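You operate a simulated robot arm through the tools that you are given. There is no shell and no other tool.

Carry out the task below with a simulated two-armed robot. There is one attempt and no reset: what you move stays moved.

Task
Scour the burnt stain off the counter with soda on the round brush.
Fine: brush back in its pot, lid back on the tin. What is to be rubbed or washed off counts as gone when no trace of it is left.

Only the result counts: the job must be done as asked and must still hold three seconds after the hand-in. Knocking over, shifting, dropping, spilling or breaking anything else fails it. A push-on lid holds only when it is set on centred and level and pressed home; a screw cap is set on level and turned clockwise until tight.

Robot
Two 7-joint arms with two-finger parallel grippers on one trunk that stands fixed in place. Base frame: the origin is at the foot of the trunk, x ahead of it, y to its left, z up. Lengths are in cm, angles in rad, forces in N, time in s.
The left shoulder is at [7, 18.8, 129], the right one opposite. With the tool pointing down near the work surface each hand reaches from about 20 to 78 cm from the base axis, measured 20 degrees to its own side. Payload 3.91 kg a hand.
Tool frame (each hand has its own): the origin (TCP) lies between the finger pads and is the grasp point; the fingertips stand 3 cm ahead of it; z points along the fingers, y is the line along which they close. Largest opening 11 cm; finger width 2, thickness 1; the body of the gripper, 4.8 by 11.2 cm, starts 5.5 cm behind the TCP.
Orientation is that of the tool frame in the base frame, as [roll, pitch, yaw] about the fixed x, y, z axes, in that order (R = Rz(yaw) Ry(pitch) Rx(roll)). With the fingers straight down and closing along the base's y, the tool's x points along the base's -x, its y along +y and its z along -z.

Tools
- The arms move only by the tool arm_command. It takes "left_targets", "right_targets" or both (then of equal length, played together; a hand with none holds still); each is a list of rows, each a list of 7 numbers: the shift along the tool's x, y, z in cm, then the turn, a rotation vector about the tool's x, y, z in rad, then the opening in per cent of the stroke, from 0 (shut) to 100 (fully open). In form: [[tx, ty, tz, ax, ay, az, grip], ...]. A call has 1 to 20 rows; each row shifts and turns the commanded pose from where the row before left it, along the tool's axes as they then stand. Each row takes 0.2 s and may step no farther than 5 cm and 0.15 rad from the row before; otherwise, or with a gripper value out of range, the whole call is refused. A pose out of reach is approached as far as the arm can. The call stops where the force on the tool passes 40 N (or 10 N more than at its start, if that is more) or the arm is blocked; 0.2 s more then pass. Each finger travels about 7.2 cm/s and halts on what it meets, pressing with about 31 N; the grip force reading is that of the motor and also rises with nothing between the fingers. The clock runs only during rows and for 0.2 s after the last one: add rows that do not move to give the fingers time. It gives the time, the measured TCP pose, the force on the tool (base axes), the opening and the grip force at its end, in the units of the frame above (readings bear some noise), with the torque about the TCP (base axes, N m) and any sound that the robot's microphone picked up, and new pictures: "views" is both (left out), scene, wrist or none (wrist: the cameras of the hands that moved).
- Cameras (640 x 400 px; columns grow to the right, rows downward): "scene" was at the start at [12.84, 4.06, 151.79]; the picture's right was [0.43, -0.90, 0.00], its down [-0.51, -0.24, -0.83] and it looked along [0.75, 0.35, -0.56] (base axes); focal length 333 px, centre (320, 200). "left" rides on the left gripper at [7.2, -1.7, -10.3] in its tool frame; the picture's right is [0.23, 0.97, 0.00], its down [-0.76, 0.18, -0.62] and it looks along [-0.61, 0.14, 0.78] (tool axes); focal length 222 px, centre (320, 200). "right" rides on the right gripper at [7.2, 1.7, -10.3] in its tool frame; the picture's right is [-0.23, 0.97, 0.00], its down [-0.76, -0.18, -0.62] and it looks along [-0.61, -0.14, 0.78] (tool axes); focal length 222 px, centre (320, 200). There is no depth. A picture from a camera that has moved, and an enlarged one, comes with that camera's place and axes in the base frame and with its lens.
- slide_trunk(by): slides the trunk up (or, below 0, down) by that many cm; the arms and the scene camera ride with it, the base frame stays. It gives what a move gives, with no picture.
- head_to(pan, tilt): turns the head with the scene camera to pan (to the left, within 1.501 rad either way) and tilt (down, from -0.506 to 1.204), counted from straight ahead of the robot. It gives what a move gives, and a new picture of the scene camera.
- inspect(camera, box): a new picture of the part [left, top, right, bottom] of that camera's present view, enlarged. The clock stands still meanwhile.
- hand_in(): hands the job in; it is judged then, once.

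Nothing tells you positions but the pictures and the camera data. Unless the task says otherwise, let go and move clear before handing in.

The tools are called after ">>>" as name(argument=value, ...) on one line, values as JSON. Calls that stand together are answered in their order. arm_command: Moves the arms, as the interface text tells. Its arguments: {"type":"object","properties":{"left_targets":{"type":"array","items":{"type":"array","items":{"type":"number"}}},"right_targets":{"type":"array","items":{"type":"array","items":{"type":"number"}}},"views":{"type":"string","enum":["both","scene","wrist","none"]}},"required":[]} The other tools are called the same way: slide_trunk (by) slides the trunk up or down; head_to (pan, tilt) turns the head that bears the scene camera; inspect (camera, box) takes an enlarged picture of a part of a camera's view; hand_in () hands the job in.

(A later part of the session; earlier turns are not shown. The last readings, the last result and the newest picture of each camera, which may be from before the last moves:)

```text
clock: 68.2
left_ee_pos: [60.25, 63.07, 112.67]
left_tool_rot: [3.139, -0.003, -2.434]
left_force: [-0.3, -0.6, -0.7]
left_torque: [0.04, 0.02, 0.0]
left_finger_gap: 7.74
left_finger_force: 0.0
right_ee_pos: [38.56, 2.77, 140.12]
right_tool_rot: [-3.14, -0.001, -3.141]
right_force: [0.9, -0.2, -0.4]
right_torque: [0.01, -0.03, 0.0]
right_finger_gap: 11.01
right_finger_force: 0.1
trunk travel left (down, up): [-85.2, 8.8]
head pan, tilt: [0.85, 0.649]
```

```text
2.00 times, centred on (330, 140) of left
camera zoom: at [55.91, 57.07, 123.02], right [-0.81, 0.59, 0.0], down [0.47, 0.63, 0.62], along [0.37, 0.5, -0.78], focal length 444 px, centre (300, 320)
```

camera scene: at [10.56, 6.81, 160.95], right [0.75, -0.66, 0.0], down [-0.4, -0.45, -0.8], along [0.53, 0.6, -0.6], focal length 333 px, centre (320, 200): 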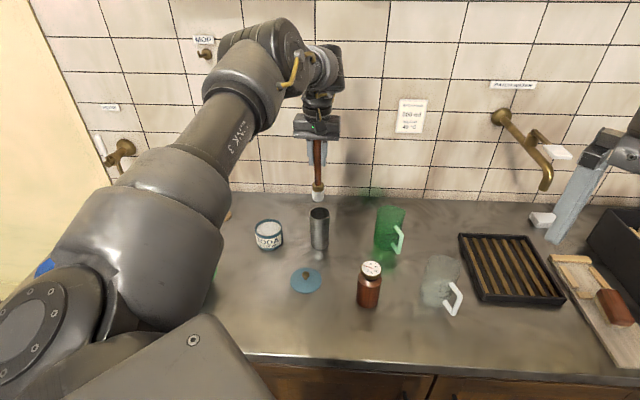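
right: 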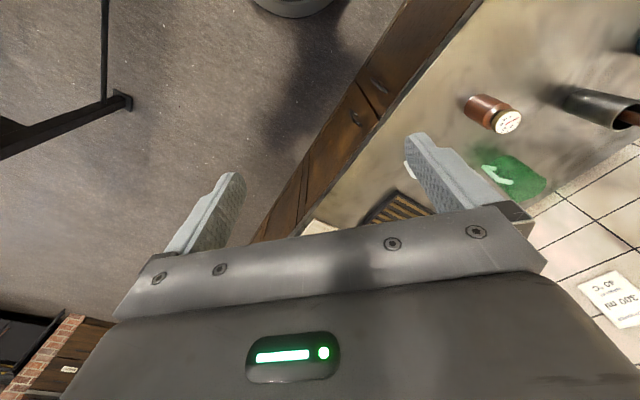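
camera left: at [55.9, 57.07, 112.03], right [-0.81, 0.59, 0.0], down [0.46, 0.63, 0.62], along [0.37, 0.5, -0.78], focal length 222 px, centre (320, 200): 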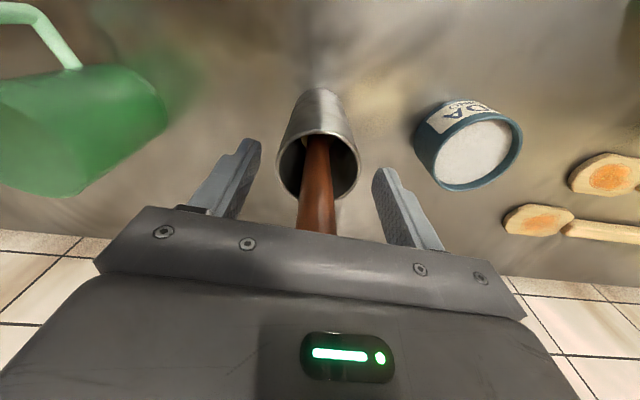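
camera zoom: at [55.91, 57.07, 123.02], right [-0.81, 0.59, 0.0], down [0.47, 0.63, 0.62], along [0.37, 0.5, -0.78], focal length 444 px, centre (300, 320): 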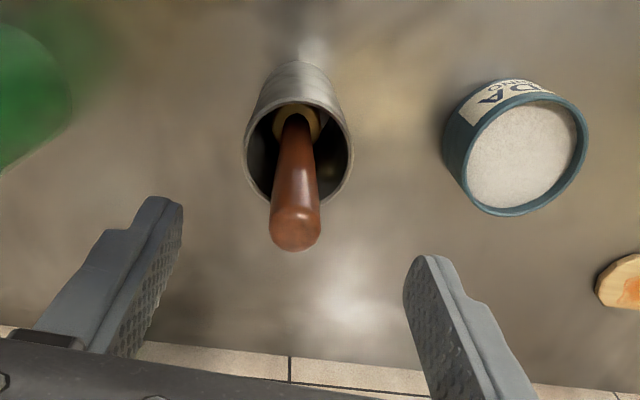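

The brush is back in its pot. Next I'll go to the lid at about (48, 55).

>>> arm_command(left_targets=[[3.64, 0.46, -1, 0, 0, 0, 60], [3.64, 0.46, 0, 0, 0, -0.04, 50], [3.64, 0.46, 0, 0, 0, -0.05, 50], [3.64, 0.46, 0, 0, 0, -0.05, 50], [0, 0, 0, 0, 0, 0, 50]], views="both")

```text
clock: 69.5
left_ee_pos: [48.24, 54.62, 113.63]
left_tool_rot: [3.14, -0.001, -2.292]
left_force: [-0.7, 0.6, 0.5]
left_torque: [0.01, 0.0, -0.03]
left_finger_gap: 5.52
left_finger_force: 0.0
right_ee_pos: [38.53, 2.66, 140.2]
right_tool_rot: [-3.141, 0.001, -3.139]
right_force: [0.0, 0.3, 0.1]
right_torque: [0.03, -0.01, 0.0]
right_finger_gap: 11.0
right_finger_force: 0.1
trunk travel left (down, up): [-85.2, 8.8]
head pan, tilt: [0.85, 0.649]
camera scene: at [10.6, 6.74, 156.55], right [0.75, -0.66, 0.0], down [-0.4, -0.45, -0.8], along [0.53, 0.6, -0.6], focal length 333 px, centre (320, 200)
camera left: at [44.81, 47.98, 124.06], right [-0.88, 0.47, 0.0], down [0.37, 0.69, 0.62], along [0.29, 0.55, -0.78], focal length 222 px, centre (320, 200)
```

scene: 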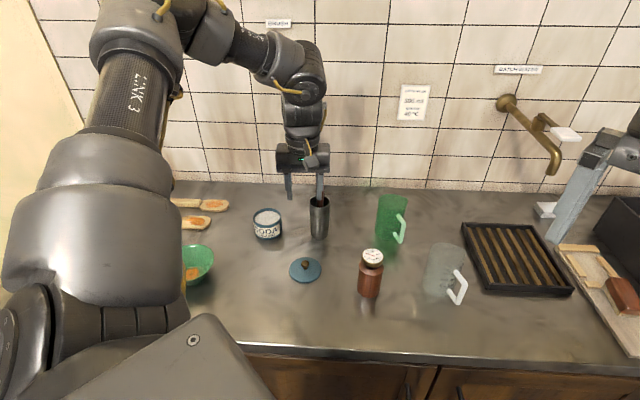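
left: 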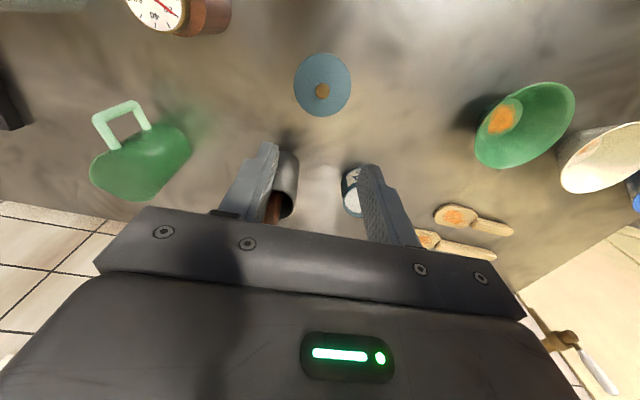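

>>> inspect(camera="left", box=[250, 20, 390, 140])

>>> inspect(camera="left", box=[350, 0, 520, 120])

>>> inspect(camera="scene", box=[210, 240, 300, 330])

```text
3.33 times, centred on (320, 80) of left
camera zoom: at [44.81, 47.98, 124.06], right [-0.88, 0.47, 0.0], down [0.37, 0.69, 0.62], along [0.29, 0.55, -0.78], focal length 740 px, centre (320, 600)
```

zoom: 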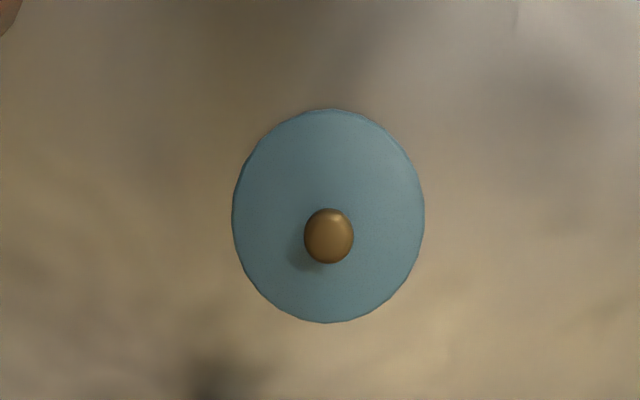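

```text
3.33 times, centred on (435, 60) of left
camera zoom: at [44.81, 47.98, 124.06], right [-0.88, 0.47, 0.0], down [0.37, 0.69, 0.62], along [0.29, 0.55, -0.78], focal length 740 px, centre (-63, 667)
```

zoom: 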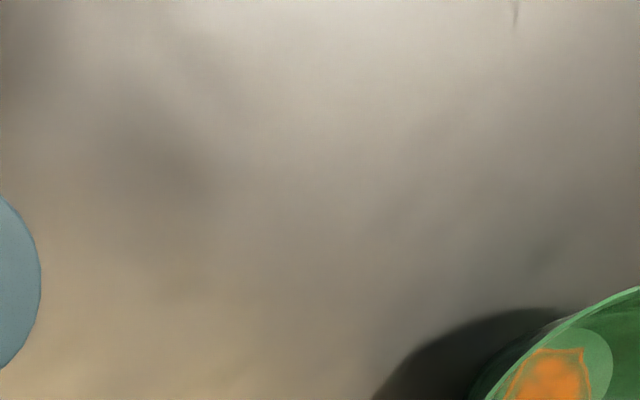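

```text
4.44 times, centred on (255, 285) of scene
camera zoom: at [10.6, 6.74, 156.55], right [0.75, -0.66, 0.0], down [-0.4, -0.45, -0.8], along [0.53, 0.6, -0.6], focal length 1480 px, centre (609, -178)
```

zoom: 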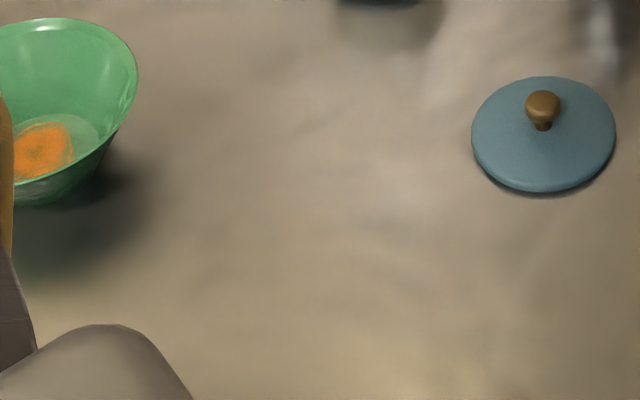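

The counter is clean. I'll align over the lid's knob and lower with the trunk.

>>> arm_command(left_targets=[[-0.4, 0.5, 0, 0, 0, 0, 50], [0, 0, 0, 0, 0, 0, 50]], views="none")

>>> slide_trunk(by=-13.2)

>>> inspect(camera="left", box=[230, 20, 410, 180])

```text
clock: 70.0
left_ee_pos: [48.07, 55.31, 113.61]
left_tool_rot: [3.141, -0.001, -2.296]
left_force: [-0.1, 0.0, -0.7]
left_torque: [0.01, 0.01, 0.0]
left_finger_gap: 5.49
left_finger_force: 0.1
right_ee_pos: [38.54, 2.59, 140.14]
right_tool_rot: [-3.141, -0.001, -3.139]
right_force: [0.2, -0.2, -0.3]
right_torque: [0.02, -0.02, -0.01]
right_finger_gap: 11.0
right_finger_force: 0.1
trunk travel left (down, up): [-85.2, 8.8]
head pan, tilt: [0.85, 0.649]
```

```text
clock: 71.7
left_ee_pos: [48.1, 55.3, 100.67]
left_tool_rot: [3.139, -0.001, -2.296]
left_force: [0.3, -0.1, 0.4]
left_torque: [0.0, 0.0, -0.01]
left_finger_gap: 5.5
left_finger_force: 0.0
right_ee_pos: [38.45, 2.77, 127.15]
right_tool_rot: [3.141, -0.001, -3.139]
right_force: [0.1, -0.2, -0.2]
right_torque: [0.01, 0.02, -0.02]
right_finger_gap: 10.99
right_finger_force: 0.1
trunk travel left (down, up): [-72.0, 22.0]
head pan, tilt: [0.85, 0.649]
```

```text
2.50 times, centred on (320, 100) of left
camera zoom: at [44.69, 48.69, 110.87], right [-0.88, 0.47, 0.0], down [0.37, 0.69, 0.62], along [0.29, 0.55, -0.78], focal length 555 px, centre (320, 450)
```

zoom: 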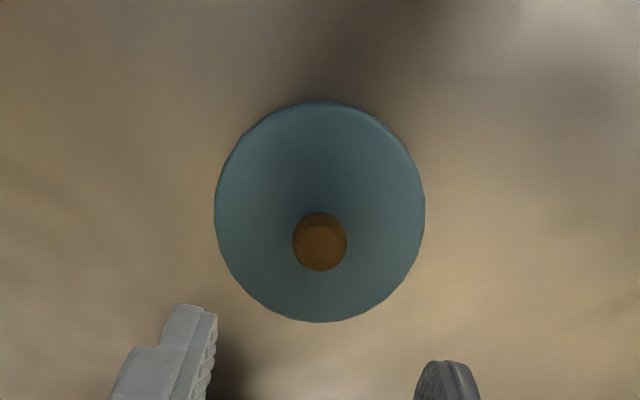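

Well aligned. Lowering around the knob to just above the lid.

>>> arm_command(left_targets=[[0, 0, 2.5, 0, 0, 0, 50], [0, 0, 2.5, 0, 0, 0, 50], [0, 0, 2.5, 0, 0, 0, 50], [0, 0, 1.8, 0, 0, 0, 50], [0, 0, 0.7, 0, 0, 0, 50], [0, 0, 0, 0, 0, 0, 50]], views="wrist")

>>> inspect(camera="scene", box=[260, 180, 360, 260])

>>> inspect(camera="left", box=[230, 60, 410, 240])

```text
clock: 73.0
left_ee_pos: [48.1, 55.3, 90.54]
left_tool_rot: [3.139, -0.001, -2.295]
left_force: [0.5, -0.2, 0.0]
left_torque: [-0.03, 0.01, -0.01]
left_finger_gap: 5.52
left_finger_force: 0.0
right_ee_pos: [38.53, 2.78, 127.03]
right_tool_rot: [3.141, 0.0, -3.139]
right_force: [-0.4, 0.0, 0.0]
right_torque: [-0.03, 0.03, -0.01]
right_finger_gap: 10.99
right_finger_force: 0.1
trunk travel left (down, up): [-72.0, 22.0]
head pan, tilt: [0.85, 0.649]
camera left: at [44.74, 48.73, 100.81], right [-0.88, 0.47, 0.0], down [0.37, 0.69, 0.62], along [0.29, 0.55, -0.78], focal length 222 px, centre (320, 200)
```

left: 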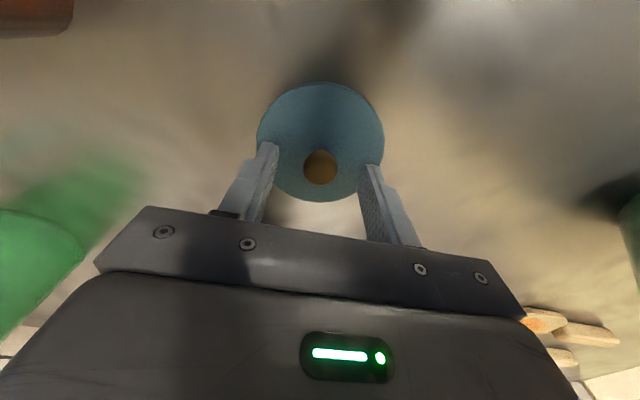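

```text
5.00 times, centred on (310, 220) of scene
camera zoom: at [10.57, 6.79, 143.35], right [0.75, -0.66, 0.0], down [-0.4, -0.45, -0.8], along [0.53, 0.6, -0.6], focal length 1664 px, centre (370, 100)
```

zoom: 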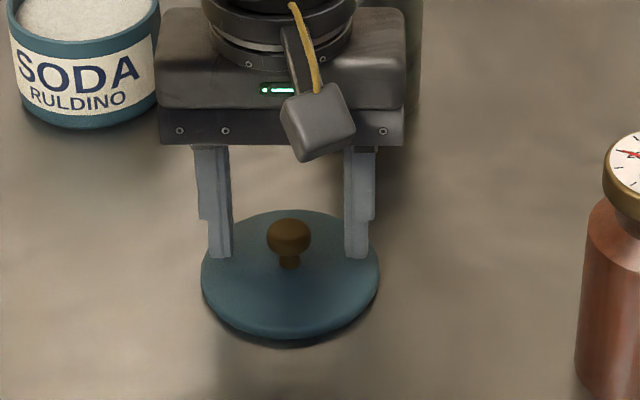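

```text
2.22 times, centred on (320, 150) of left
camera zoom: at [44.74, 48.73, 100.81], right [-0.88, 0.47, 0.0], down [0.37, 0.69, 0.62], along [0.29, 0.55, -0.78], focal length 494 px, centre (320, 311)
```

zoom: 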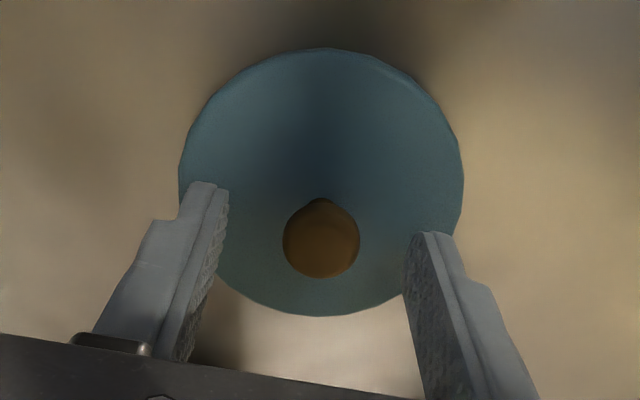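

>>> arm_command(left_targets=[[0.25, 0, 0, 0, 0, 0, 50], [0, 0, 0.3, 0, 0, 0, 50], [0, 0, 0, 0, 0, 0, 25], [0, 0, 0, 0, 0, 0, 0], [0, 0, 0, 0, 0, 0, 0], [0, 0, 0, 0, 0, 0, 0], [0, 0, 0, 0, 0, 0, 0]], views="wrist")

>>> inspect(camera="left", box=[230, 60, 410, 240])

>>> inspect(camera="scene", box=[260, 180, 360, 260])

```text
clock: 74.7
left_ee_pos: [47.96, 55.01, 90.25]
left_tool_rot: [3.14, -0.002, -2.294]
left_force: [-0.3, -0.4, 0.1]
left_torque: [-0.01, 0.01, 0.0]
left_finger_gap: 2.0
left_finger_force: 31.1
right_ee_pos: [38.51, 2.72, 127.07]
right_tool_rot: [3.141, 0.0, -3.14]
right_force: [0.2, -0.6, -0.1]
right_torque: [0.0, 0.0, 0.0]
right_finger_gap: 11.01
right_finger_force: 0.1
trunk travel left (down, up): [-72.0, 22.0]
head pan, tilt: [0.85, 0.649]
camera left: at [44.55, 48.45, 100.56], right [-0.88, 0.47, 0.0], down [0.37, 0.69, 0.62], along [0.29, 0.55, -0.78], focal length 222 px, centre (320, 200)
```

left: 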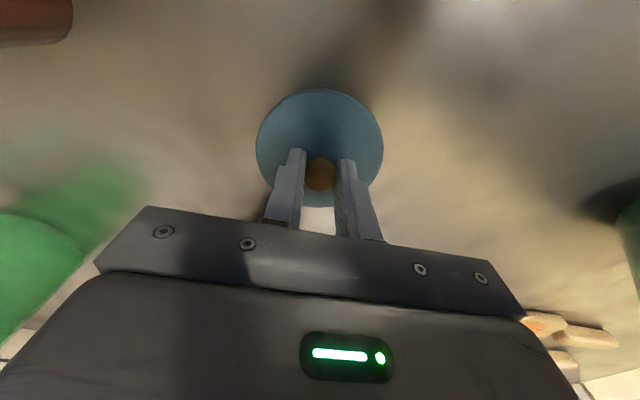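

```text
2.22 times, centred on (320, 150) of left
camera zoom: at [44.55, 48.45, 100.56], right [-0.88, 0.47, 0.0], down [0.37, 0.69, 0.62], along [0.29, 0.55, -0.78], focal length 494 px, centre (320, 311)
```

zoom: 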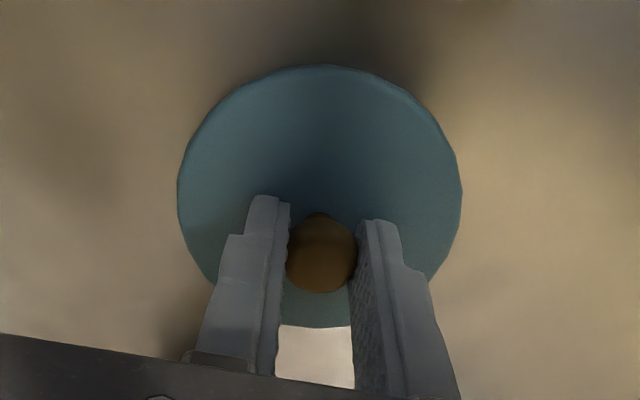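

```text
5.00 times, centred on (310, 220) of scene
camera zoom: at [10.58, 6.8, 143.35], right [0.75, -0.66, 0.0], down [-0.4, -0.45, -0.8], along [0.53, 0.6, -0.6], focal length 1664 px, centre (370, 100)
```

zoom: 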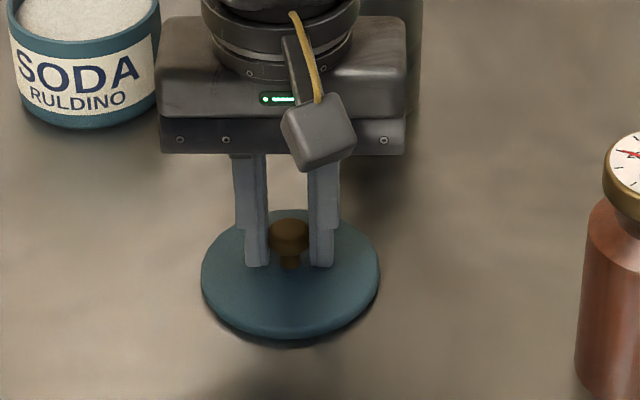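

The knob is gripped the same way as before. I'll lift the lid and carry it back over the tin along the reverse path.

>>> arm_command(left_targets=[[0, 0, -0.5, 0, 0, 0, 0], [0, 0, -1.5, 0, 0, 0, 0], [0, 0, -3, 0, 0, 0, 0], [0, 0, -3.5, 0, 0, 0, 0], [0, 0, -3.3, 0, 0, 0, 0], [0, 3, 0, 0, 0, 0, 0], [0, 3, 0, 0, 0, 0, 0], [0, 3, 0, 0, 0, 0, 0], [-3.9, 2, 0, 0, 0, 0, 0], [-4, 1, 0, 0, 0, 0, 0], [-4, 0, 0, 0, 0, 0, 0], [-3.5, 0, 0, 0, 0, 0, 0], [0, 0, 0, 0, 0, 0, 0]], views="both")

>>> inspect(camera="scene", box=[220, 120, 340, 220])

>>> inspect(camera="left", box=[220, 60, 420, 220])

```text
clock: 77.5
left_ee_pos: [49.09, 74.75, 102.08]
left_tool_rot: [-3.14, -0.001, -2.295]
left_force: [-1.1, 1.0, 1.2]
left_torque: [0.01, -0.01, -0.04]
left_finger_gap: 2.0
left_finger_force: 31.2
right_ee_pos: [38.47, 2.84, 127.11]
right_tool_rot: [3.14, 0.002, -3.14]
right_force: [-0.3, -0.5, 0.6]
right_torque: [-0.01, -0.02, 0.03]
right_finger_gap: 11.03
right_finger_force: 0.1
trunk travel left (down, up): [-72.0, 22.0]
head pan, tilt: [0.85, 0.649]
camera scene: at [10.44, 6.81, 143.36], right [0.75, -0.66, 0.0], down [-0.4, -0.45, -0.8], along [0.53, 0.6, -0.6], focal length 333 px, centre (320, 200)
camera left: at [45.56, 68.12, 112.37], right [-0.88, 0.48, 0.0], down [0.37, 0.69, 0.62], along [0.3, 0.55, -0.78], focal length 222 px, centre (320, 200)
```

scene: 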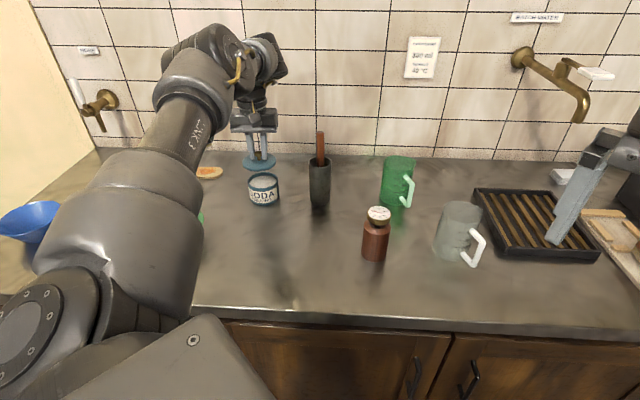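
left: 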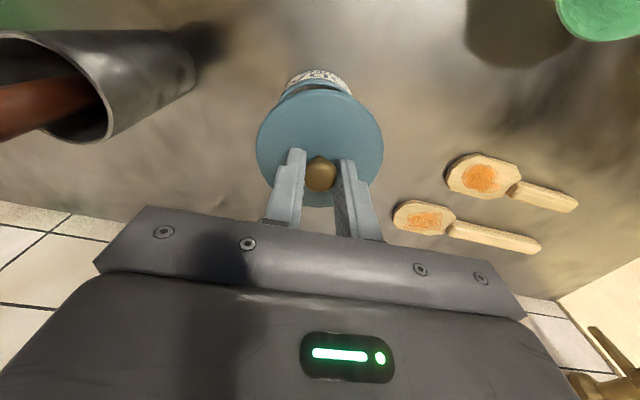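

```text
4.00 times, centred on (280, 170) of scene
camera zoom: at [10.44, 6.81, 143.36], right [0.75, -0.66, 0.0], down [-0.4, -0.45, -0.8], along [0.53, 0.6, -0.6], focal length 1332 px, centre (480, 320)
```

zoom: 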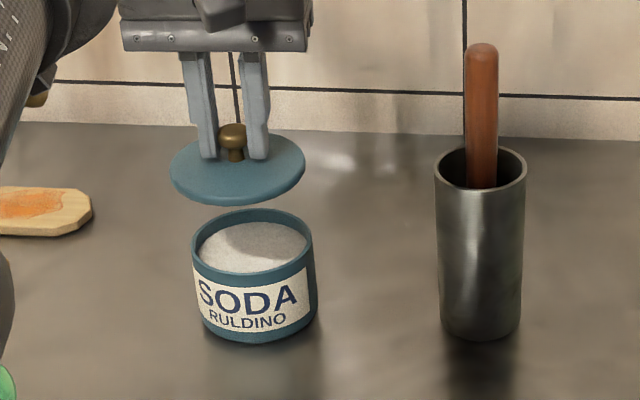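

```text
2.50 times, centred on (320, 140) of left
camera zoom: at [45.56, 68.12, 112.37], right [-0.88, 0.48, 0.0], down [0.37, 0.69, 0.62], along [0.3, 0.55, -0.78], focal length 555 px, centre (320, 350)
```

zoom: 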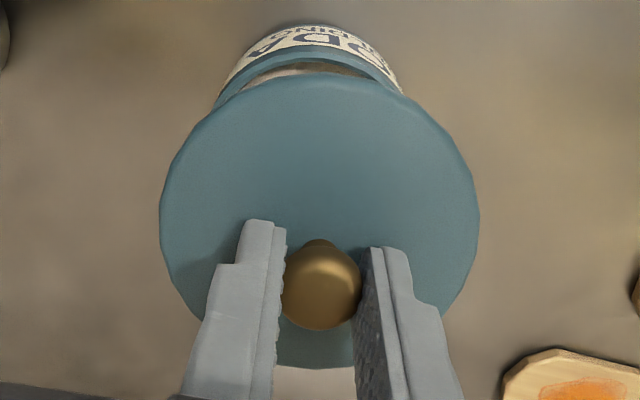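

The lid is back over the tin, about 0.5 cm off compared with the reference view from when I lifted it. I'll correct and compare again.

>>> arm_command(left_targets=[[-0.46, -0.3, 0, 0, 0, 0, 0], [0, 0, 0, 0, 0, 0, 0]], views="none")

>>> inspect(camera="left", box=[220, 60, 420, 220])

>>> inspect(camera="scene", box=[220, 120, 340, 220])

```text
clock: 78.0
left_ee_pos: [49.62, 74.74, 102.12]
left_tool_rot: [3.139, 0.0, -2.295]
left_force: [-0.1, -0.4, -0.6]
left_torque: [0.02, -0.04, 0.02]
left_finger_gap: 2.0
left_finger_force: 31.1
right_ee_pos: [38.49, 2.73, 127.08]
right_tool_rot: [-3.142, 0.001, -3.14]
right_force: [0.0, 0.6, 0.7]
right_torque: [0.03, -0.05, 0.02]
right_finger_gap: 11.03
right_finger_force: 0.0
trunk travel left (down, up): [-72.0, 22.0]
head pan, tilt: [0.85, 0.649]
```

```text
2.50 times, centred on (320, 140) of left
camera zoom: at [46.16, 68.16, 112.42], right [-0.88, 0.47, 0.0], down [0.37, 0.69, 0.62], along [0.29, 0.55, -0.78], focal length 555 px, centre (320, 350)
```

zoom: 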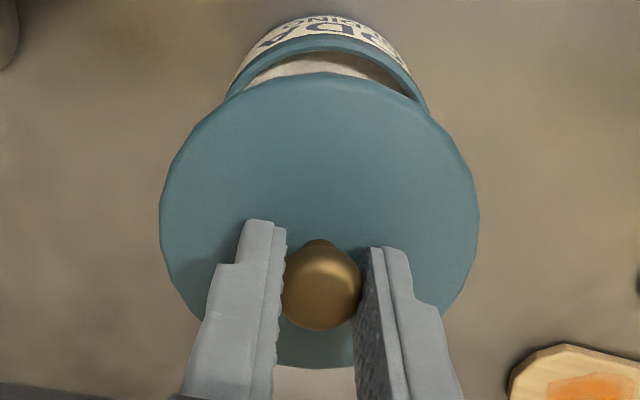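

```text
4.00 times, centred on (280, 170) of scene
camera zoom: at [10.5, 6.8, 143.35], right [0.75, -0.66, 0.0], down [-0.4, -0.45, -0.8], along [0.53, 0.6, -0.6], focal length 1332 px, centre (480, 320)
```

zoom: 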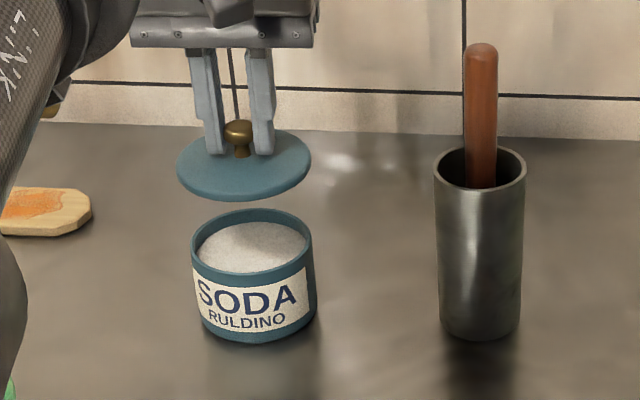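

Compared to the lift-off reference, the lid needs about 0.24 cm sideways and a touch outward.

>>> arm_command(left_targets=[[-0.15, 0.24, 0, 0, 0, 0, 0], [0, 0, 0, 0, 0, 0, 0]], views="none")

>>> inspect(camera="left", box=[220, 60, 420, 220])

>>> inspect(camera="scene", box=[220, 120, 340, 220])

```text
clock: 78.7
left_ee_pos: [49.66, 74.97, 102.12]
left_tool_rot: [3.141, 0.001, -2.296]
left_force: [-0.5, -0.3, -0.2]
left_torque: [0.02, 0.0, 0.02]
left_finger_gap: 2.0
left_finger_force: 30.8
right_ee_pos: [38.51, 2.64, 127.1]
right_tool_rot: [-3.142, 0.002, -3.14]
right_force: [0.0, -0.4, 0.6]
right_torque: [0.01, 0.02, 0.0]
right_finger_gap: 10.99
right_finger_force: 0.0
trunk travel left (down, up): [-72.0, 22.0]
head pan, tilt: [0.85, 0.649]
```

```text
2.50 times, centred on (320, 140) of left
camera zoom: at [46.14, 68.44, 112.44], right [-0.88, 0.47, 0.0], down [0.37, 0.69, 0.62], along [0.29, 0.55, -0.78], focal length 555 px, centre (320, 350)
```

zoom: 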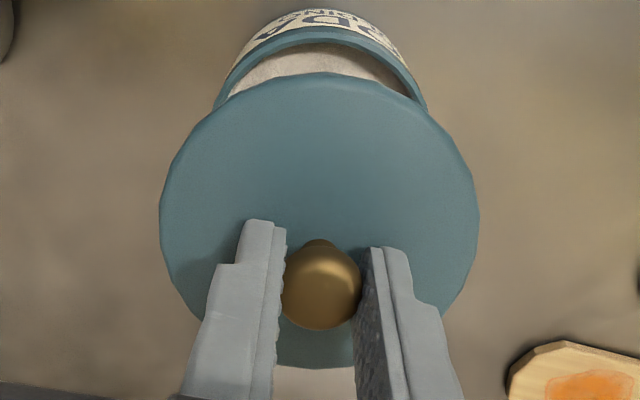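

```text
4.00 times, centred on (280, 170) of scene
camera zoom: at [10.54, 6.8, 143.35], right [0.75, -0.66, 0.0], down [-0.4, -0.45, -0.8], along [0.53, 0.6, -0.6], focal length 1332 px, centre (480, 320)
```

zoom: 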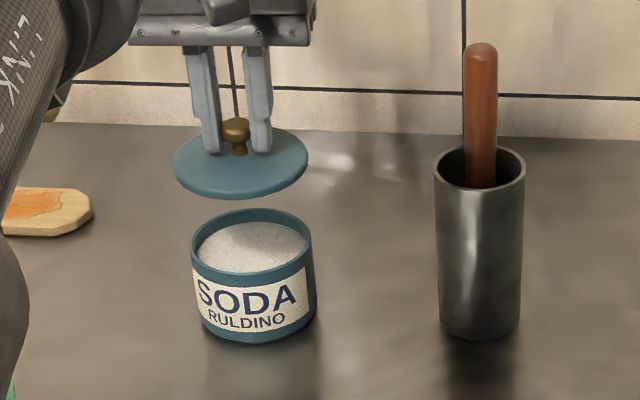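

Now it matches the lift-off view closely. Lowering to just above the tin's rim.

>>> arm_command(left_targets=[[0, 0, 1.5, 0, 0, 0, 0], [0, 0, 1.5, 0, 0, 0, 0], [0, 0, 1, 0, 0, 0, 0], [0, 0, 0.6, 0, 0, 0, 0], [0, 0, 0, 0, 0, 0, 0]], views="none")

>>> inspect(camera="left", box=[220, 60, 420, 220])

>>> inspect(camera="scene", box=[220, 120, 340, 220])

```text
clock: 79.8
left_ee_pos: [49.73, 74.94, 97.47]
left_tool_rot: [3.14, 0.0, -2.296]
left_force: [0.4, 0.6, -0.5]
left_torque: [-0.01, -0.05, 0.0]
left_finger_gap: 2.03
left_finger_force: 31.0
right_ee_pos: [38.45, 2.72, 127.07]
right_tool_rot: [-3.14, 0.001, -3.14]
right_force: [-0.7, -0.7, 0.2]
right_torque: [0.0, -0.02, 0.01]
right_finger_gap: 11.01
right_finger_force: 0.0
trunk travel left (down, up): [-72.0, 22.0]
head pan, tilt: [0.85, 0.649]
```

```text
2.50 times, centred on (320, 140) of left
camera zoom: at [46.27, 68.35, 107.76], right [-0.88, 0.47, 0.0], down [0.37, 0.69, 0.62], along [0.29, 0.55, -0.78], focal length 555 px, centre (320, 350)
```

zoom: 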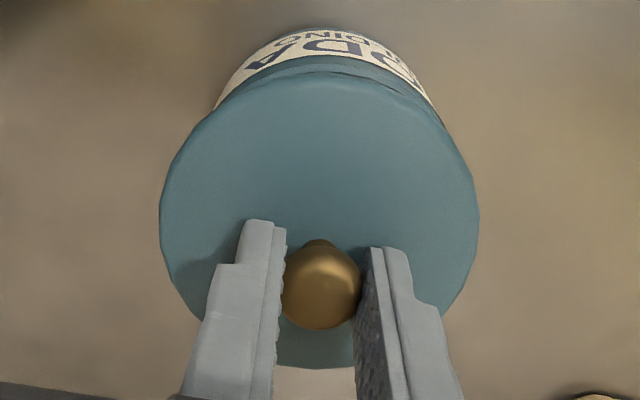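

```text
4.00 times, centred on (280, 170) of scene
camera zoom: at [10.58, 6.8, 143.35], right [0.75, -0.66, 0.0], down [-0.4, -0.45, -0.8], along [0.53, 0.6, -0.6], focal length 1332 px, centre (480, 320)
```

zoom: 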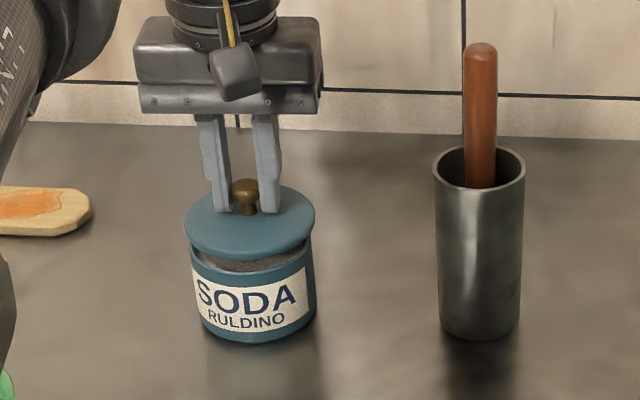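

>>> arm_command(left_targets=[[0, 0.15, 0, 0, 0, 0, 0], [0, 0, 0, 0, 0, 0, 0]], views="none")

>>> inspect(camera="left", box=[220, 60, 420, 220])

>>> inspect(camera="scene", box=[240, 140, 300, 210])

```text
clock: 80.5
left_ee_pos: [49.63, 74.96, 97.32]
left_tool_rot: [3.14, 0.001, -2.293]
left_force: [-0.1, -1.1, -0.2]
left_torque: [-0.02, -0.02, -0.04]
left_finger_gap: 1.97
left_finger_force: 31.5
right_ee_pos: [38.64, 2.75, 127.11]
right_tool_rot: [3.141, 0.0, -3.141]
right_force: [0.2, 0.5, 0.0]
right_torque: [0.03, 0.01, -0.02]
right_finger_gap: 10.97
right_finger_force: 0.1
trunk travel left (down, up): [-72.0, 22.0]
head pan, tilt: [0.85, 0.649]
```

```text
2.50 times, centred on (320, 140) of left
camera zoom: at [46.13, 68.46, 107.75], right [-0.88, 0.47, 0.0], down [0.37, 0.69, 0.62], along [0.29, 0.55, -0.78], focal length 555 px, centre (320, 350)
```

zoom: 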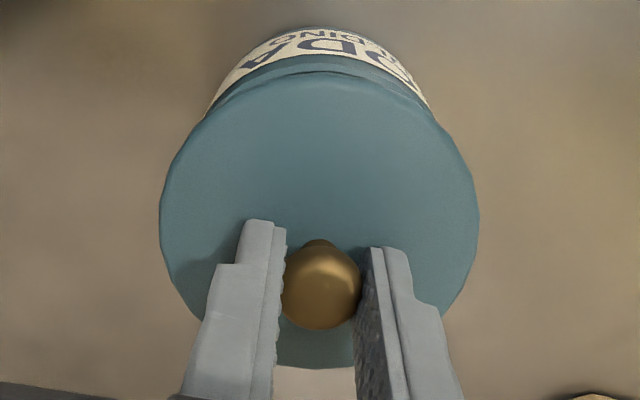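

```text
5.71 times, centred on (270, 175) of scene
camera zoom: at [10.58, 6.81, 143.34], right [0.75, -0.66, 0.0], down [-0.4, -0.45, -0.8], along [0.53, 0.6, -0.6], focal length 1902 px, centre (606, 343)
```

zoom: 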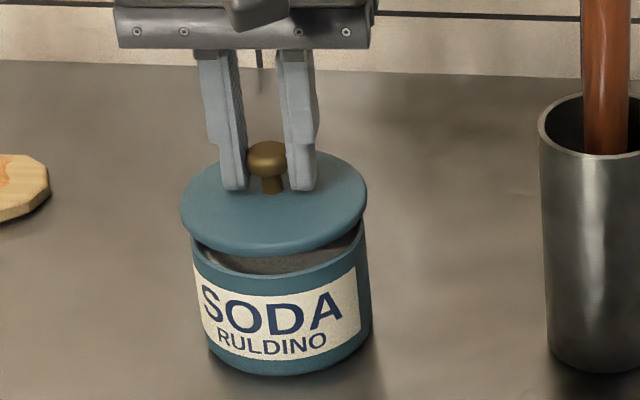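

The lid is centred in the wrist view. Now I'll press it down step by step.

>>> arm_command(left_targets=[[0, 0, 0.3, 0, 0, 0, 0], [0, 0, 0.3, 0, 0, 0, 0], [0, 0, 0.2, 0, 0, 0, 0], [0, 0, 0, 0, 0, 0, 0]], views="none")

>>> inspect(camera="scene", box=[240, 140, 300, 210])

```text
clock: 81.5
left_ee_pos: [49.59, 75.16, 96.58]
left_tool_rot: [3.139, -0.001, -2.295]
left_force: [0.5, -0.1, -0.8]
left_torque: [-0.02, -0.01, -0.03]
left_finger_gap: 2.0
left_finger_force: 31.0
right_ee_pos: [38.58, 2.66, 127.02]
right_tool_rot: [-3.14, 0.001, -3.14]
right_force: [0.2, 0.9, -0.2]
right_torque: [0.02, 0.03, 0.0]
right_finger_gap: 10.99
right_finger_force: 0.1
trunk travel left (down, up): [-72.0, 22.0]
head pan, tilt: [0.85, 0.649]
```

```text
5.71 times, centred on (270, 175) of scene
camera zoom: at [10.58, 6.81, 143.34], right [0.75, -0.66, 0.0], down [-0.4, -0.45, -0.8], along [0.53, 0.6, -0.6], focal length 1902 px, centre (606, 343)
```

zoom: 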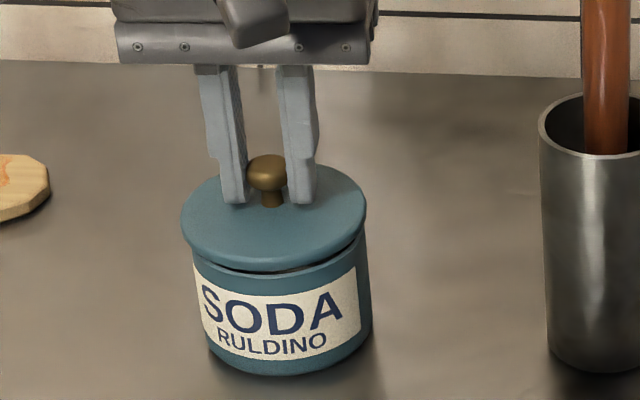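

>>> arm_command(left_targets=[[0, -0.05, 0.15, 0, 0, 0, 0], [0, 0, 0.15, 0, 0, 0, 0], [0, 0, 0, 0, 0, 0, 0]], views="none")

>>> inspect(camera="scene", box=[240, 140, 300, 210])

>>> inspect(camera="left", box=[220, 60, 420, 220])

```text
clock: 82.2
left_ee_pos: [49.52, 75.1, 96.42]
left_tool_rot: [3.141, 0.002, -2.294]
left_force: [0.4, -0.9, 0.0]
left_torque: [-0.01, 0.0, 0.02]
left_finger_gap: 2.01
left_finger_force: 30.5
right_ee_pos: [38.56, 2.74, 126.98]
right_tool_rot: [-3.14, 0.0, -3.141]
right_force: [0.0, 0.1, 0.0]
right_torque: [0.0, 0.02, 0.02]
right_finger_gap: 11.02
right_finger_force: 0.0
trunk travel left (down, up): [-72.0, 22.0]
head pan, tilt: [0.85, 0.649]
```

```text
5.71 times, centred on (270, 175) of scene
camera zoom: at [10.58, 6.81, 143.34], right [0.75, -0.66, 0.0], down [-0.4, -0.45, -0.8], along [0.53, 0.6, -0.6], focal length 1902 px, centre (606, 343)
```

zoom: 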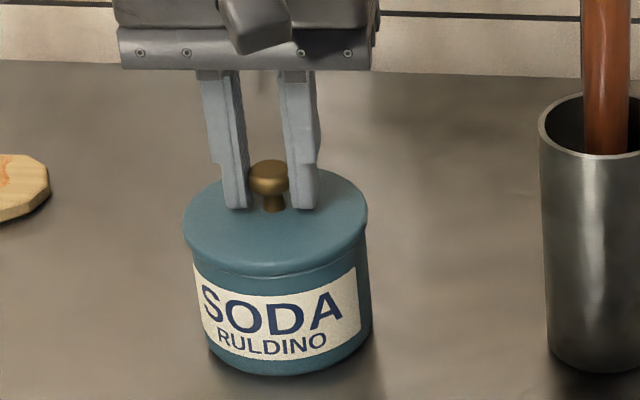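

```text
2.50 times, centred on (320, 140) of left
camera zoom: at [46.13, 68.49, 106.68], right [-0.88, 0.47, 0.0], down [0.37, 0.69, 0.62], along [0.29, 0.55, -0.78], focal length 555 px, centre (320, 350)
```

zoom: 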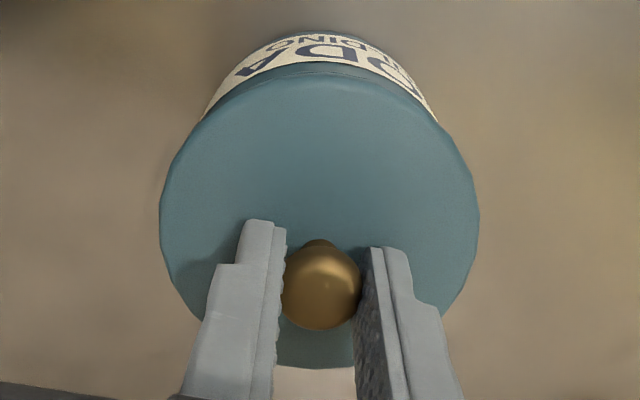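

The lid sits over the rim with no contact force yet. I'll continue pressing.

>>> arm_command(left_targets=[[0, 0, 0.15, 0, 0, 0, 0], [0, 0, 0.15, 0, 0, 0, 0], [0, 0, 0, 0, 0, 0, 0]], views="none")

```text
clock: 83.0
left_ee_pos: [49.47, 74.99, 96.14]
left_tool_rot: [3.14, 0.003, -2.295]
left_force: [1.4, -0.2, 5.5]
left_torque: [0.12, -0.17, -0.03]
left_finger_gap: 1.99
left_finger_force: 30.8
right_ee_pos: [38.66, 2.6, 127.03]
right_tool_rot: [-3.141, 0.002, -3.14]
right_force: [0.4, -0.1, 0.5]
right_torque: [0.0, 0.0, -0.01]
right_finger_gap: 11.0
right_finger_force: 0.2
trunk travel left (down, up): [-72.0, 22.0]
head pan, tilt: [0.85, 0.649]
```

Light contact on the outer side suggests the lid is about 0.1 cm too far out. I'll back off slightly, shift inward, and press again.

>>> arm_command(left_targets=[[0, 0, -0.25, 0, 0, 0, 0], [0.12, -0.05, 0, 0, 0, 0, 0], [0, 0, 0.25, 0, 0, 0, 0], [0, 0, 0.1, 0, 0, 0, 0], [0, 0, 0, 0, 0, 0, 0]], views="none")

```text
clock: 84.2
left_ee_pos: [49.46, 74.86, 96.12]
left_tool_rot: [3.14, 0.001, -2.295]
left_force: [2.4, 3.8, 12.2]
left_torque: [0.11, -0.06, 0.03]
left_finger_gap: 1.96
left_finger_force: 31.2
right_ee_pos: [38.42, 2.61, 127.14]
right_tool_rot: [3.141, 0.003, -3.14]
right_force: [-0.5, 0.2, 0.3]
right_torque: [0.0, 0.01, 0.01]
right_finger_gap: 11.01
right_finger_force: 0.1
trunk travel left (down, up): [-72.0, 22.0]
head pan, tilt: [0.85, 0.649]
```

>>> arm_command(left_targets=[[-0.05, 0, 0.12, 0, 0, 0, 0], [0, 0, 0.12, 0, 0, 0, 0], [0, 0, 0, 0, 0, 0, 0]], views="none")

>>> inspect(camera="scene", box=[240, 140, 300, 210])

```text
clock: 85.0
left_ee_pos: [49.52, 74.88, 96.06]
left_tool_rot: [3.14, 0.008, -2.295]
left_force: [2.5, 12.0, 29.1]
left_torque: [0.17, 0.01, -0.02]
left_finger_gap: 2.04
left_finger_force: 30.9
right_ee_pos: [38.27, 2.49, 127.13]
right_tool_rot: [3.14, 0.003, -3.14]
right_force: [0.3, -0.2, 0.1]
right_torque: [0.02, -0.02, 0.0]
right_finger_gap: 11.0
right_finger_force: 0.0
trunk travel left (down, up): [-72.0, 22.0]
head pan, tilt: [0.85, 0.649]
```

```text
5.71 times, centred on (270, 175) of scene
camera zoom: at [10.28, 6.5, 143.41], right [0.75, -0.66, 0.0], down [-0.4, -0.45, -0.8], along [0.53, 0.6, -0.6], focal length 1902 px, centre (606, 343)
```

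zoom: 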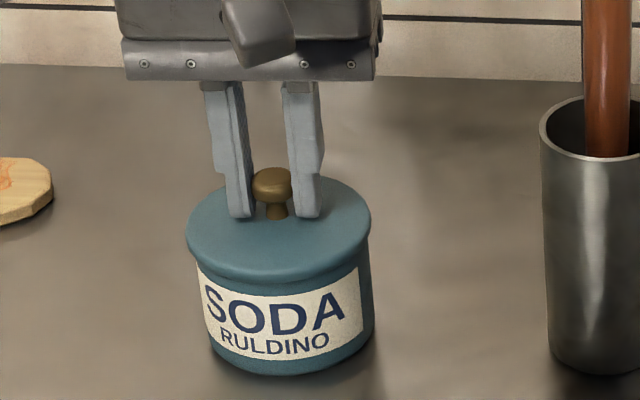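

The press reads 29 N with a sideways component, so I'll ease off, shift slightly toward that side, and press again.

>>> arm_command(left_targets=[[0, 0, -0.3, 0, 0, 0, 0], [-0.1, 0.07, 0, 0, 0, 0, 0], [0, 0, 0.15, 0, 0, 0, 0], [0, 0, 0, 0, 0, 0, 0]], views="none")

>>> inspect(camera="scene", box=[240, 140, 300, 210])

>>> inspect(camera="left", box=[220, 60, 420, 220])

```text
clock: 86.0
left_ee_pos: [49.38, 74.72, 96.15]
left_tool_rot: [3.139, -0.001, -2.296]
left_force: [-2.2, -5.4, 14.3]
left_torque: [-0.19, 0.14, -0.02]
left_finger_gap: 1.95
left_finger_force: 30.9
right_ee_pos: [38.39, 2.37, 127.22]
right_tool_rot: [3.138, 0.002, -3.139]
right_force: [0.3, 0.7, 0.2]
right_torque: [-0.04, 0.0, -0.03]
right_finger_gap: 11.03
right_finger_force: 0.0
trunk travel left (down, up): [-72.0, 22.0]
head pan, tilt: [0.85, 0.649]
```

```text
5.71 times, centred on (270, 175) of scene
camera zoom: at [10.36, 6.45, 143.38], right [0.75, -0.66, 0.0], down [-0.4, -0.45, -0.8], along [0.53, 0.6, -0.6], focal length 1902 px, centre (606, 343)
```

zoom: 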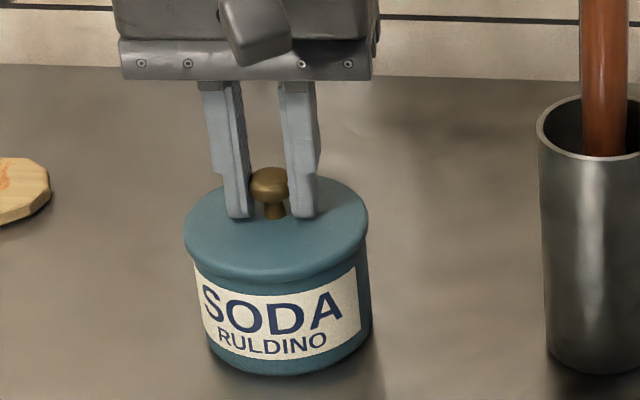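

```text
2.50 times, centred on (320, 140) of left
camera zoom: at [46.01, 68.28, 106.4], right [-0.88, 0.48, 0.0], down [0.37, 0.69, 0.62], along [0.3, 0.55, -0.78], focal length 555 px, centre (320, 350)
```

zoom: 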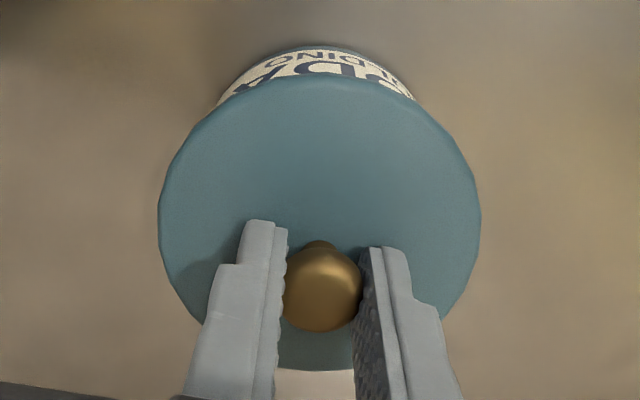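

The sideways force flipped sign, so the centre lies between. I'll split the difference and press firmly.

>>> arm_command(left_targets=[[0.04, -0.03, 0, 0, 0, 0, 0], [0, 0, 0.12, 0, 0, 0, 0], [0, 0, 0.12, 0, 0, 0, 0], [0, 0, 0.12, 0, 0, 0, 0], [0, 0, 0, 0, 0, 0, 0]], views="none")

>>> inspect(camera="scene", box=[240, 140, 300, 210])

```text
clock: 87.2
left_ee_pos: [49.33, 74.78, 96.07]
left_tool_rot: [3.141, 0.009, -2.295]
left_force: [2.7, 3.1, 30.9]
left_torque: [0.06, -0.02, 0.07]
left_finger_gap: 1.95
left_finger_force: 31.1
right_ee_pos: [38.39, 2.24, 127.1]
right_tool_rot: [3.139, 0.004, -3.141]
right_force: [0.1, -1.1, -0.1]
right_torque: [0.01, 0.03, -0.02]
right_finger_gap: 10.99
right_finger_force: 0.1
trunk travel left (down, up): [-72.0, 22.0]
head pan, tilt: [0.85, 0.649]
```

```text
5.71 times, centred on (270, 175) of scene
camera zoom: at [10.27, 6.33, 143.41], right [0.75, -0.66, 0.0], down [-0.4, -0.45, -0.8], along [0.53, 0.6, -0.6], focal length 1902 px, centre (606, 343)
```

zoom: 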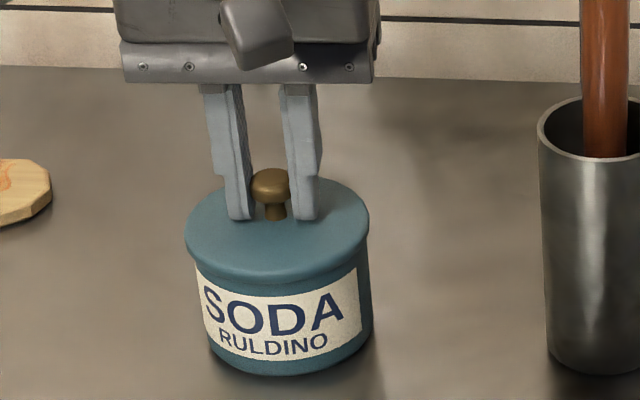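

>>> inspect(camera="scene", box=[220, 120, 340, 220])

>>> inspect(camera="scene", box=[246, 165, 286, 195])

>>> inspect(camera="left", box=[220, 60, 420, 220])

```text
4.00 times, centred on (280, 170) of scene
camera zoom: at [10.27, 6.33, 143.41], right [0.75, -0.66, 0.0], down [-0.4, -0.45, -0.8], along [0.53, 0.6, -0.6], focal length 1332 px, centre (480, 320)
```

zoom: 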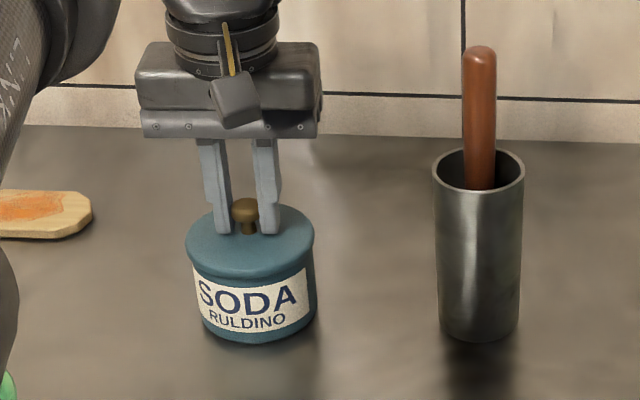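

```text
13.33 times, centred on (266, 180) of scene
camera zoom: at [10.27, 6.33, 143.41], right [0.75, -0.66, 0.0], down [-0.4, -0.45, -0.8], along [0.53, 0.6, -0.6], focal length 4438 px, centre (1040, 467)
```

zoom: 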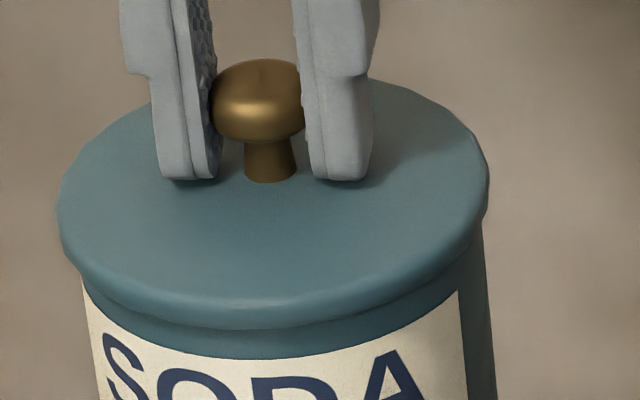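

```text
2.50 times, centred on (320, 140) of left
camera zoom: at [45.95, 68.22, 106.3], right [-0.88, 0.47, 0.0], down [0.37, 0.68, 0.63], along [0.3, 0.55, -0.78], focal length 555 px, centre (320, 350)
```

zoom: 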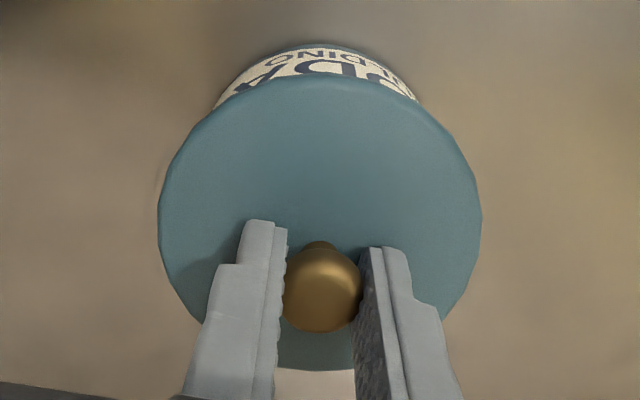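

The lid looks flush and level. No click was heard yet, so I'll press harder.

>>> arm_command(left_targets=[[0, 0, 0.1, 0, 0, 0, 0], [0, 0, 0.1, 0, 0, 0, 0], [0, 0, 0.1, 0, 0, 0, 0], [0, 0, 0.1, 0, 0, 0, 0], [0, 0, 0, 0, 0, 0, 0]], views="none")

```text
clock: 88.0
left_ee_pos: [49.61, 74.86, 95.87]
left_tool_rot: [3.141, 0.008, -2.294]
left_force: [-4.8, -5.1, 21.4]
left_torque: [-0.57, 0.52, 0.12]
left_finger_gap: 1.99
left_finger_force: 31.1
right_ee_pos: [38.28, 2.38, 127.1]
right_tool_rot: [3.137, 0.004, -3.14]
right_force: [-0.5, 0.5, -0.2]
right_torque: [0.01, -0.01, 0.05]
right_finger_gap: 10.99
right_finger_force: 0.0
trunk travel left (down, up): [-72.0, 22.0]
head pan, tilt: [0.85, 0.649]
stopped in row 3 (left hand): the force on the tool passed its limit at 42 N (the readings are from after the stop); the commanded pose is now the measured one
```

>>> inspect(camera="scene", box=[246, 165, 286, 195])

>>> inspect(camera="scene", box=[220, 120, 340, 220])

>>> inspect(camera="left", box=[220, 60, 420, 220])

```text
13.33 times, centred on (266, 180) of scene
camera zoom: at [10.24, 6.38, 143.36], right [0.75, -0.66, 0.0], down [-0.4, -0.45, -0.8], along [0.53, 0.6, -0.6], focal length 4438 px, centre (1040, 467)
```

zoom: 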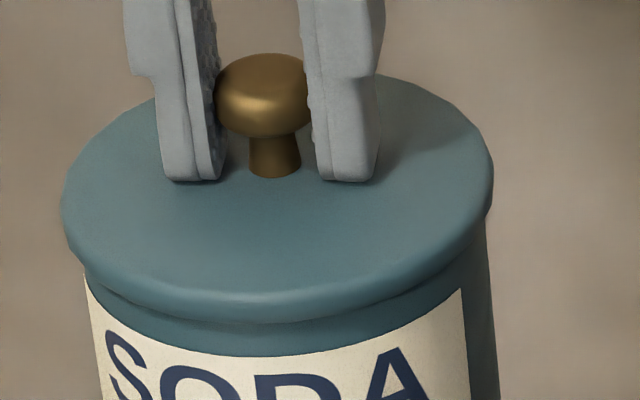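

```text
4.00 times, centred on (280, 170) of scene
camera zoom: at [10.24, 6.38, 143.36], right [0.75, -0.66, 0.0], down [-0.4, -0.45, -0.8], along [0.53, 0.6, -0.6], focal length 1332 px, centre (480, 320)
```

zoom: 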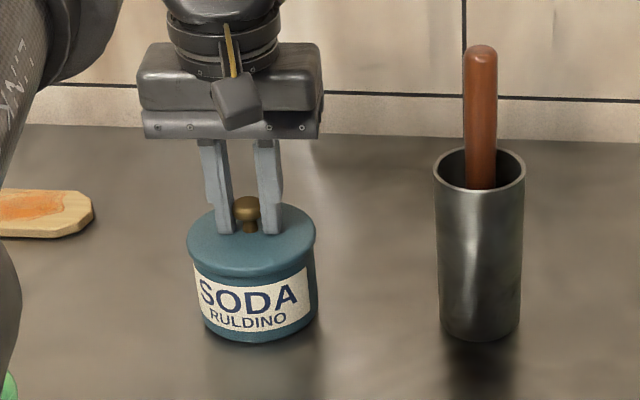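

```text
2.50 times, centred on (320, 140) of left
camera zoom: at [45.99, 68.25, 106.15], right [-0.88, 0.47, 0.0], down [0.37, 0.68, 0.63], along [0.3, 0.55, -0.78], focal length 555 px, centre (320, 350)
```

zoom: 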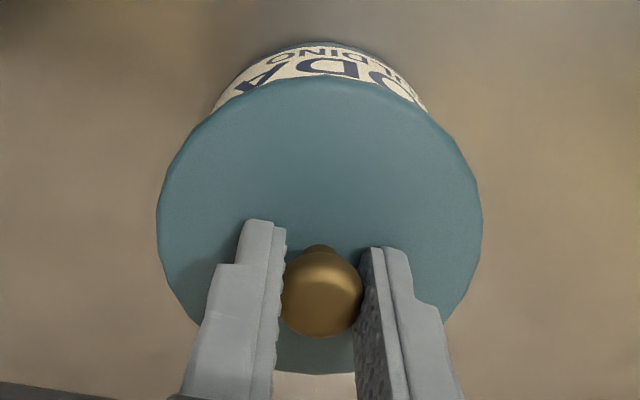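

The tips now bear on the lid, which sits at its original height. I'll even out the sideways force and press again, listening for a click.

>>> arm_command(left_targets=[[0.06, 0, -0.1, 0, 0, 0, 0], [0, 0, 0.1, 0, 0, 0, 0], [0, 0, 0.1, 0, 0, 0, 0], [0, 0, 0.1, 0, 0, 0, 0], [0, 0, 0.1, 0, 0, 0, 0], [0, 0, 0.1, 0, 0, 0, 0]], views="none")

```text
clock: 89.1
left_ee_pos: [49.63, 74.89, 95.83]
left_tool_rot: [3.142, 0.014, -2.294]
left_force: [-6.5, -3.8, 21.7]
left_torque: [-0.56, 0.59, 0.06]
left_finger_gap: 2.01
left_finger_force: 30.9
right_ee_pos: [38.18, 2.43, 127.04]
right_tool_rot: [3.138, 0.002, -3.139]
right_force: [0.0, -1.0, 0.6]
right_torque: [-0.04, -0.02, -0.03]
right_finger_gap: 11.02
right_finger_force: 0.0
trunk travel left (down, up): [-72.0, 22.0]
head pan, tilt: [0.85, 0.649]
stopped in row 5 (left hand): the force on the tool passed its limit at 42 N (the readings are from after the stop); the commanded pose is now the measured one
```

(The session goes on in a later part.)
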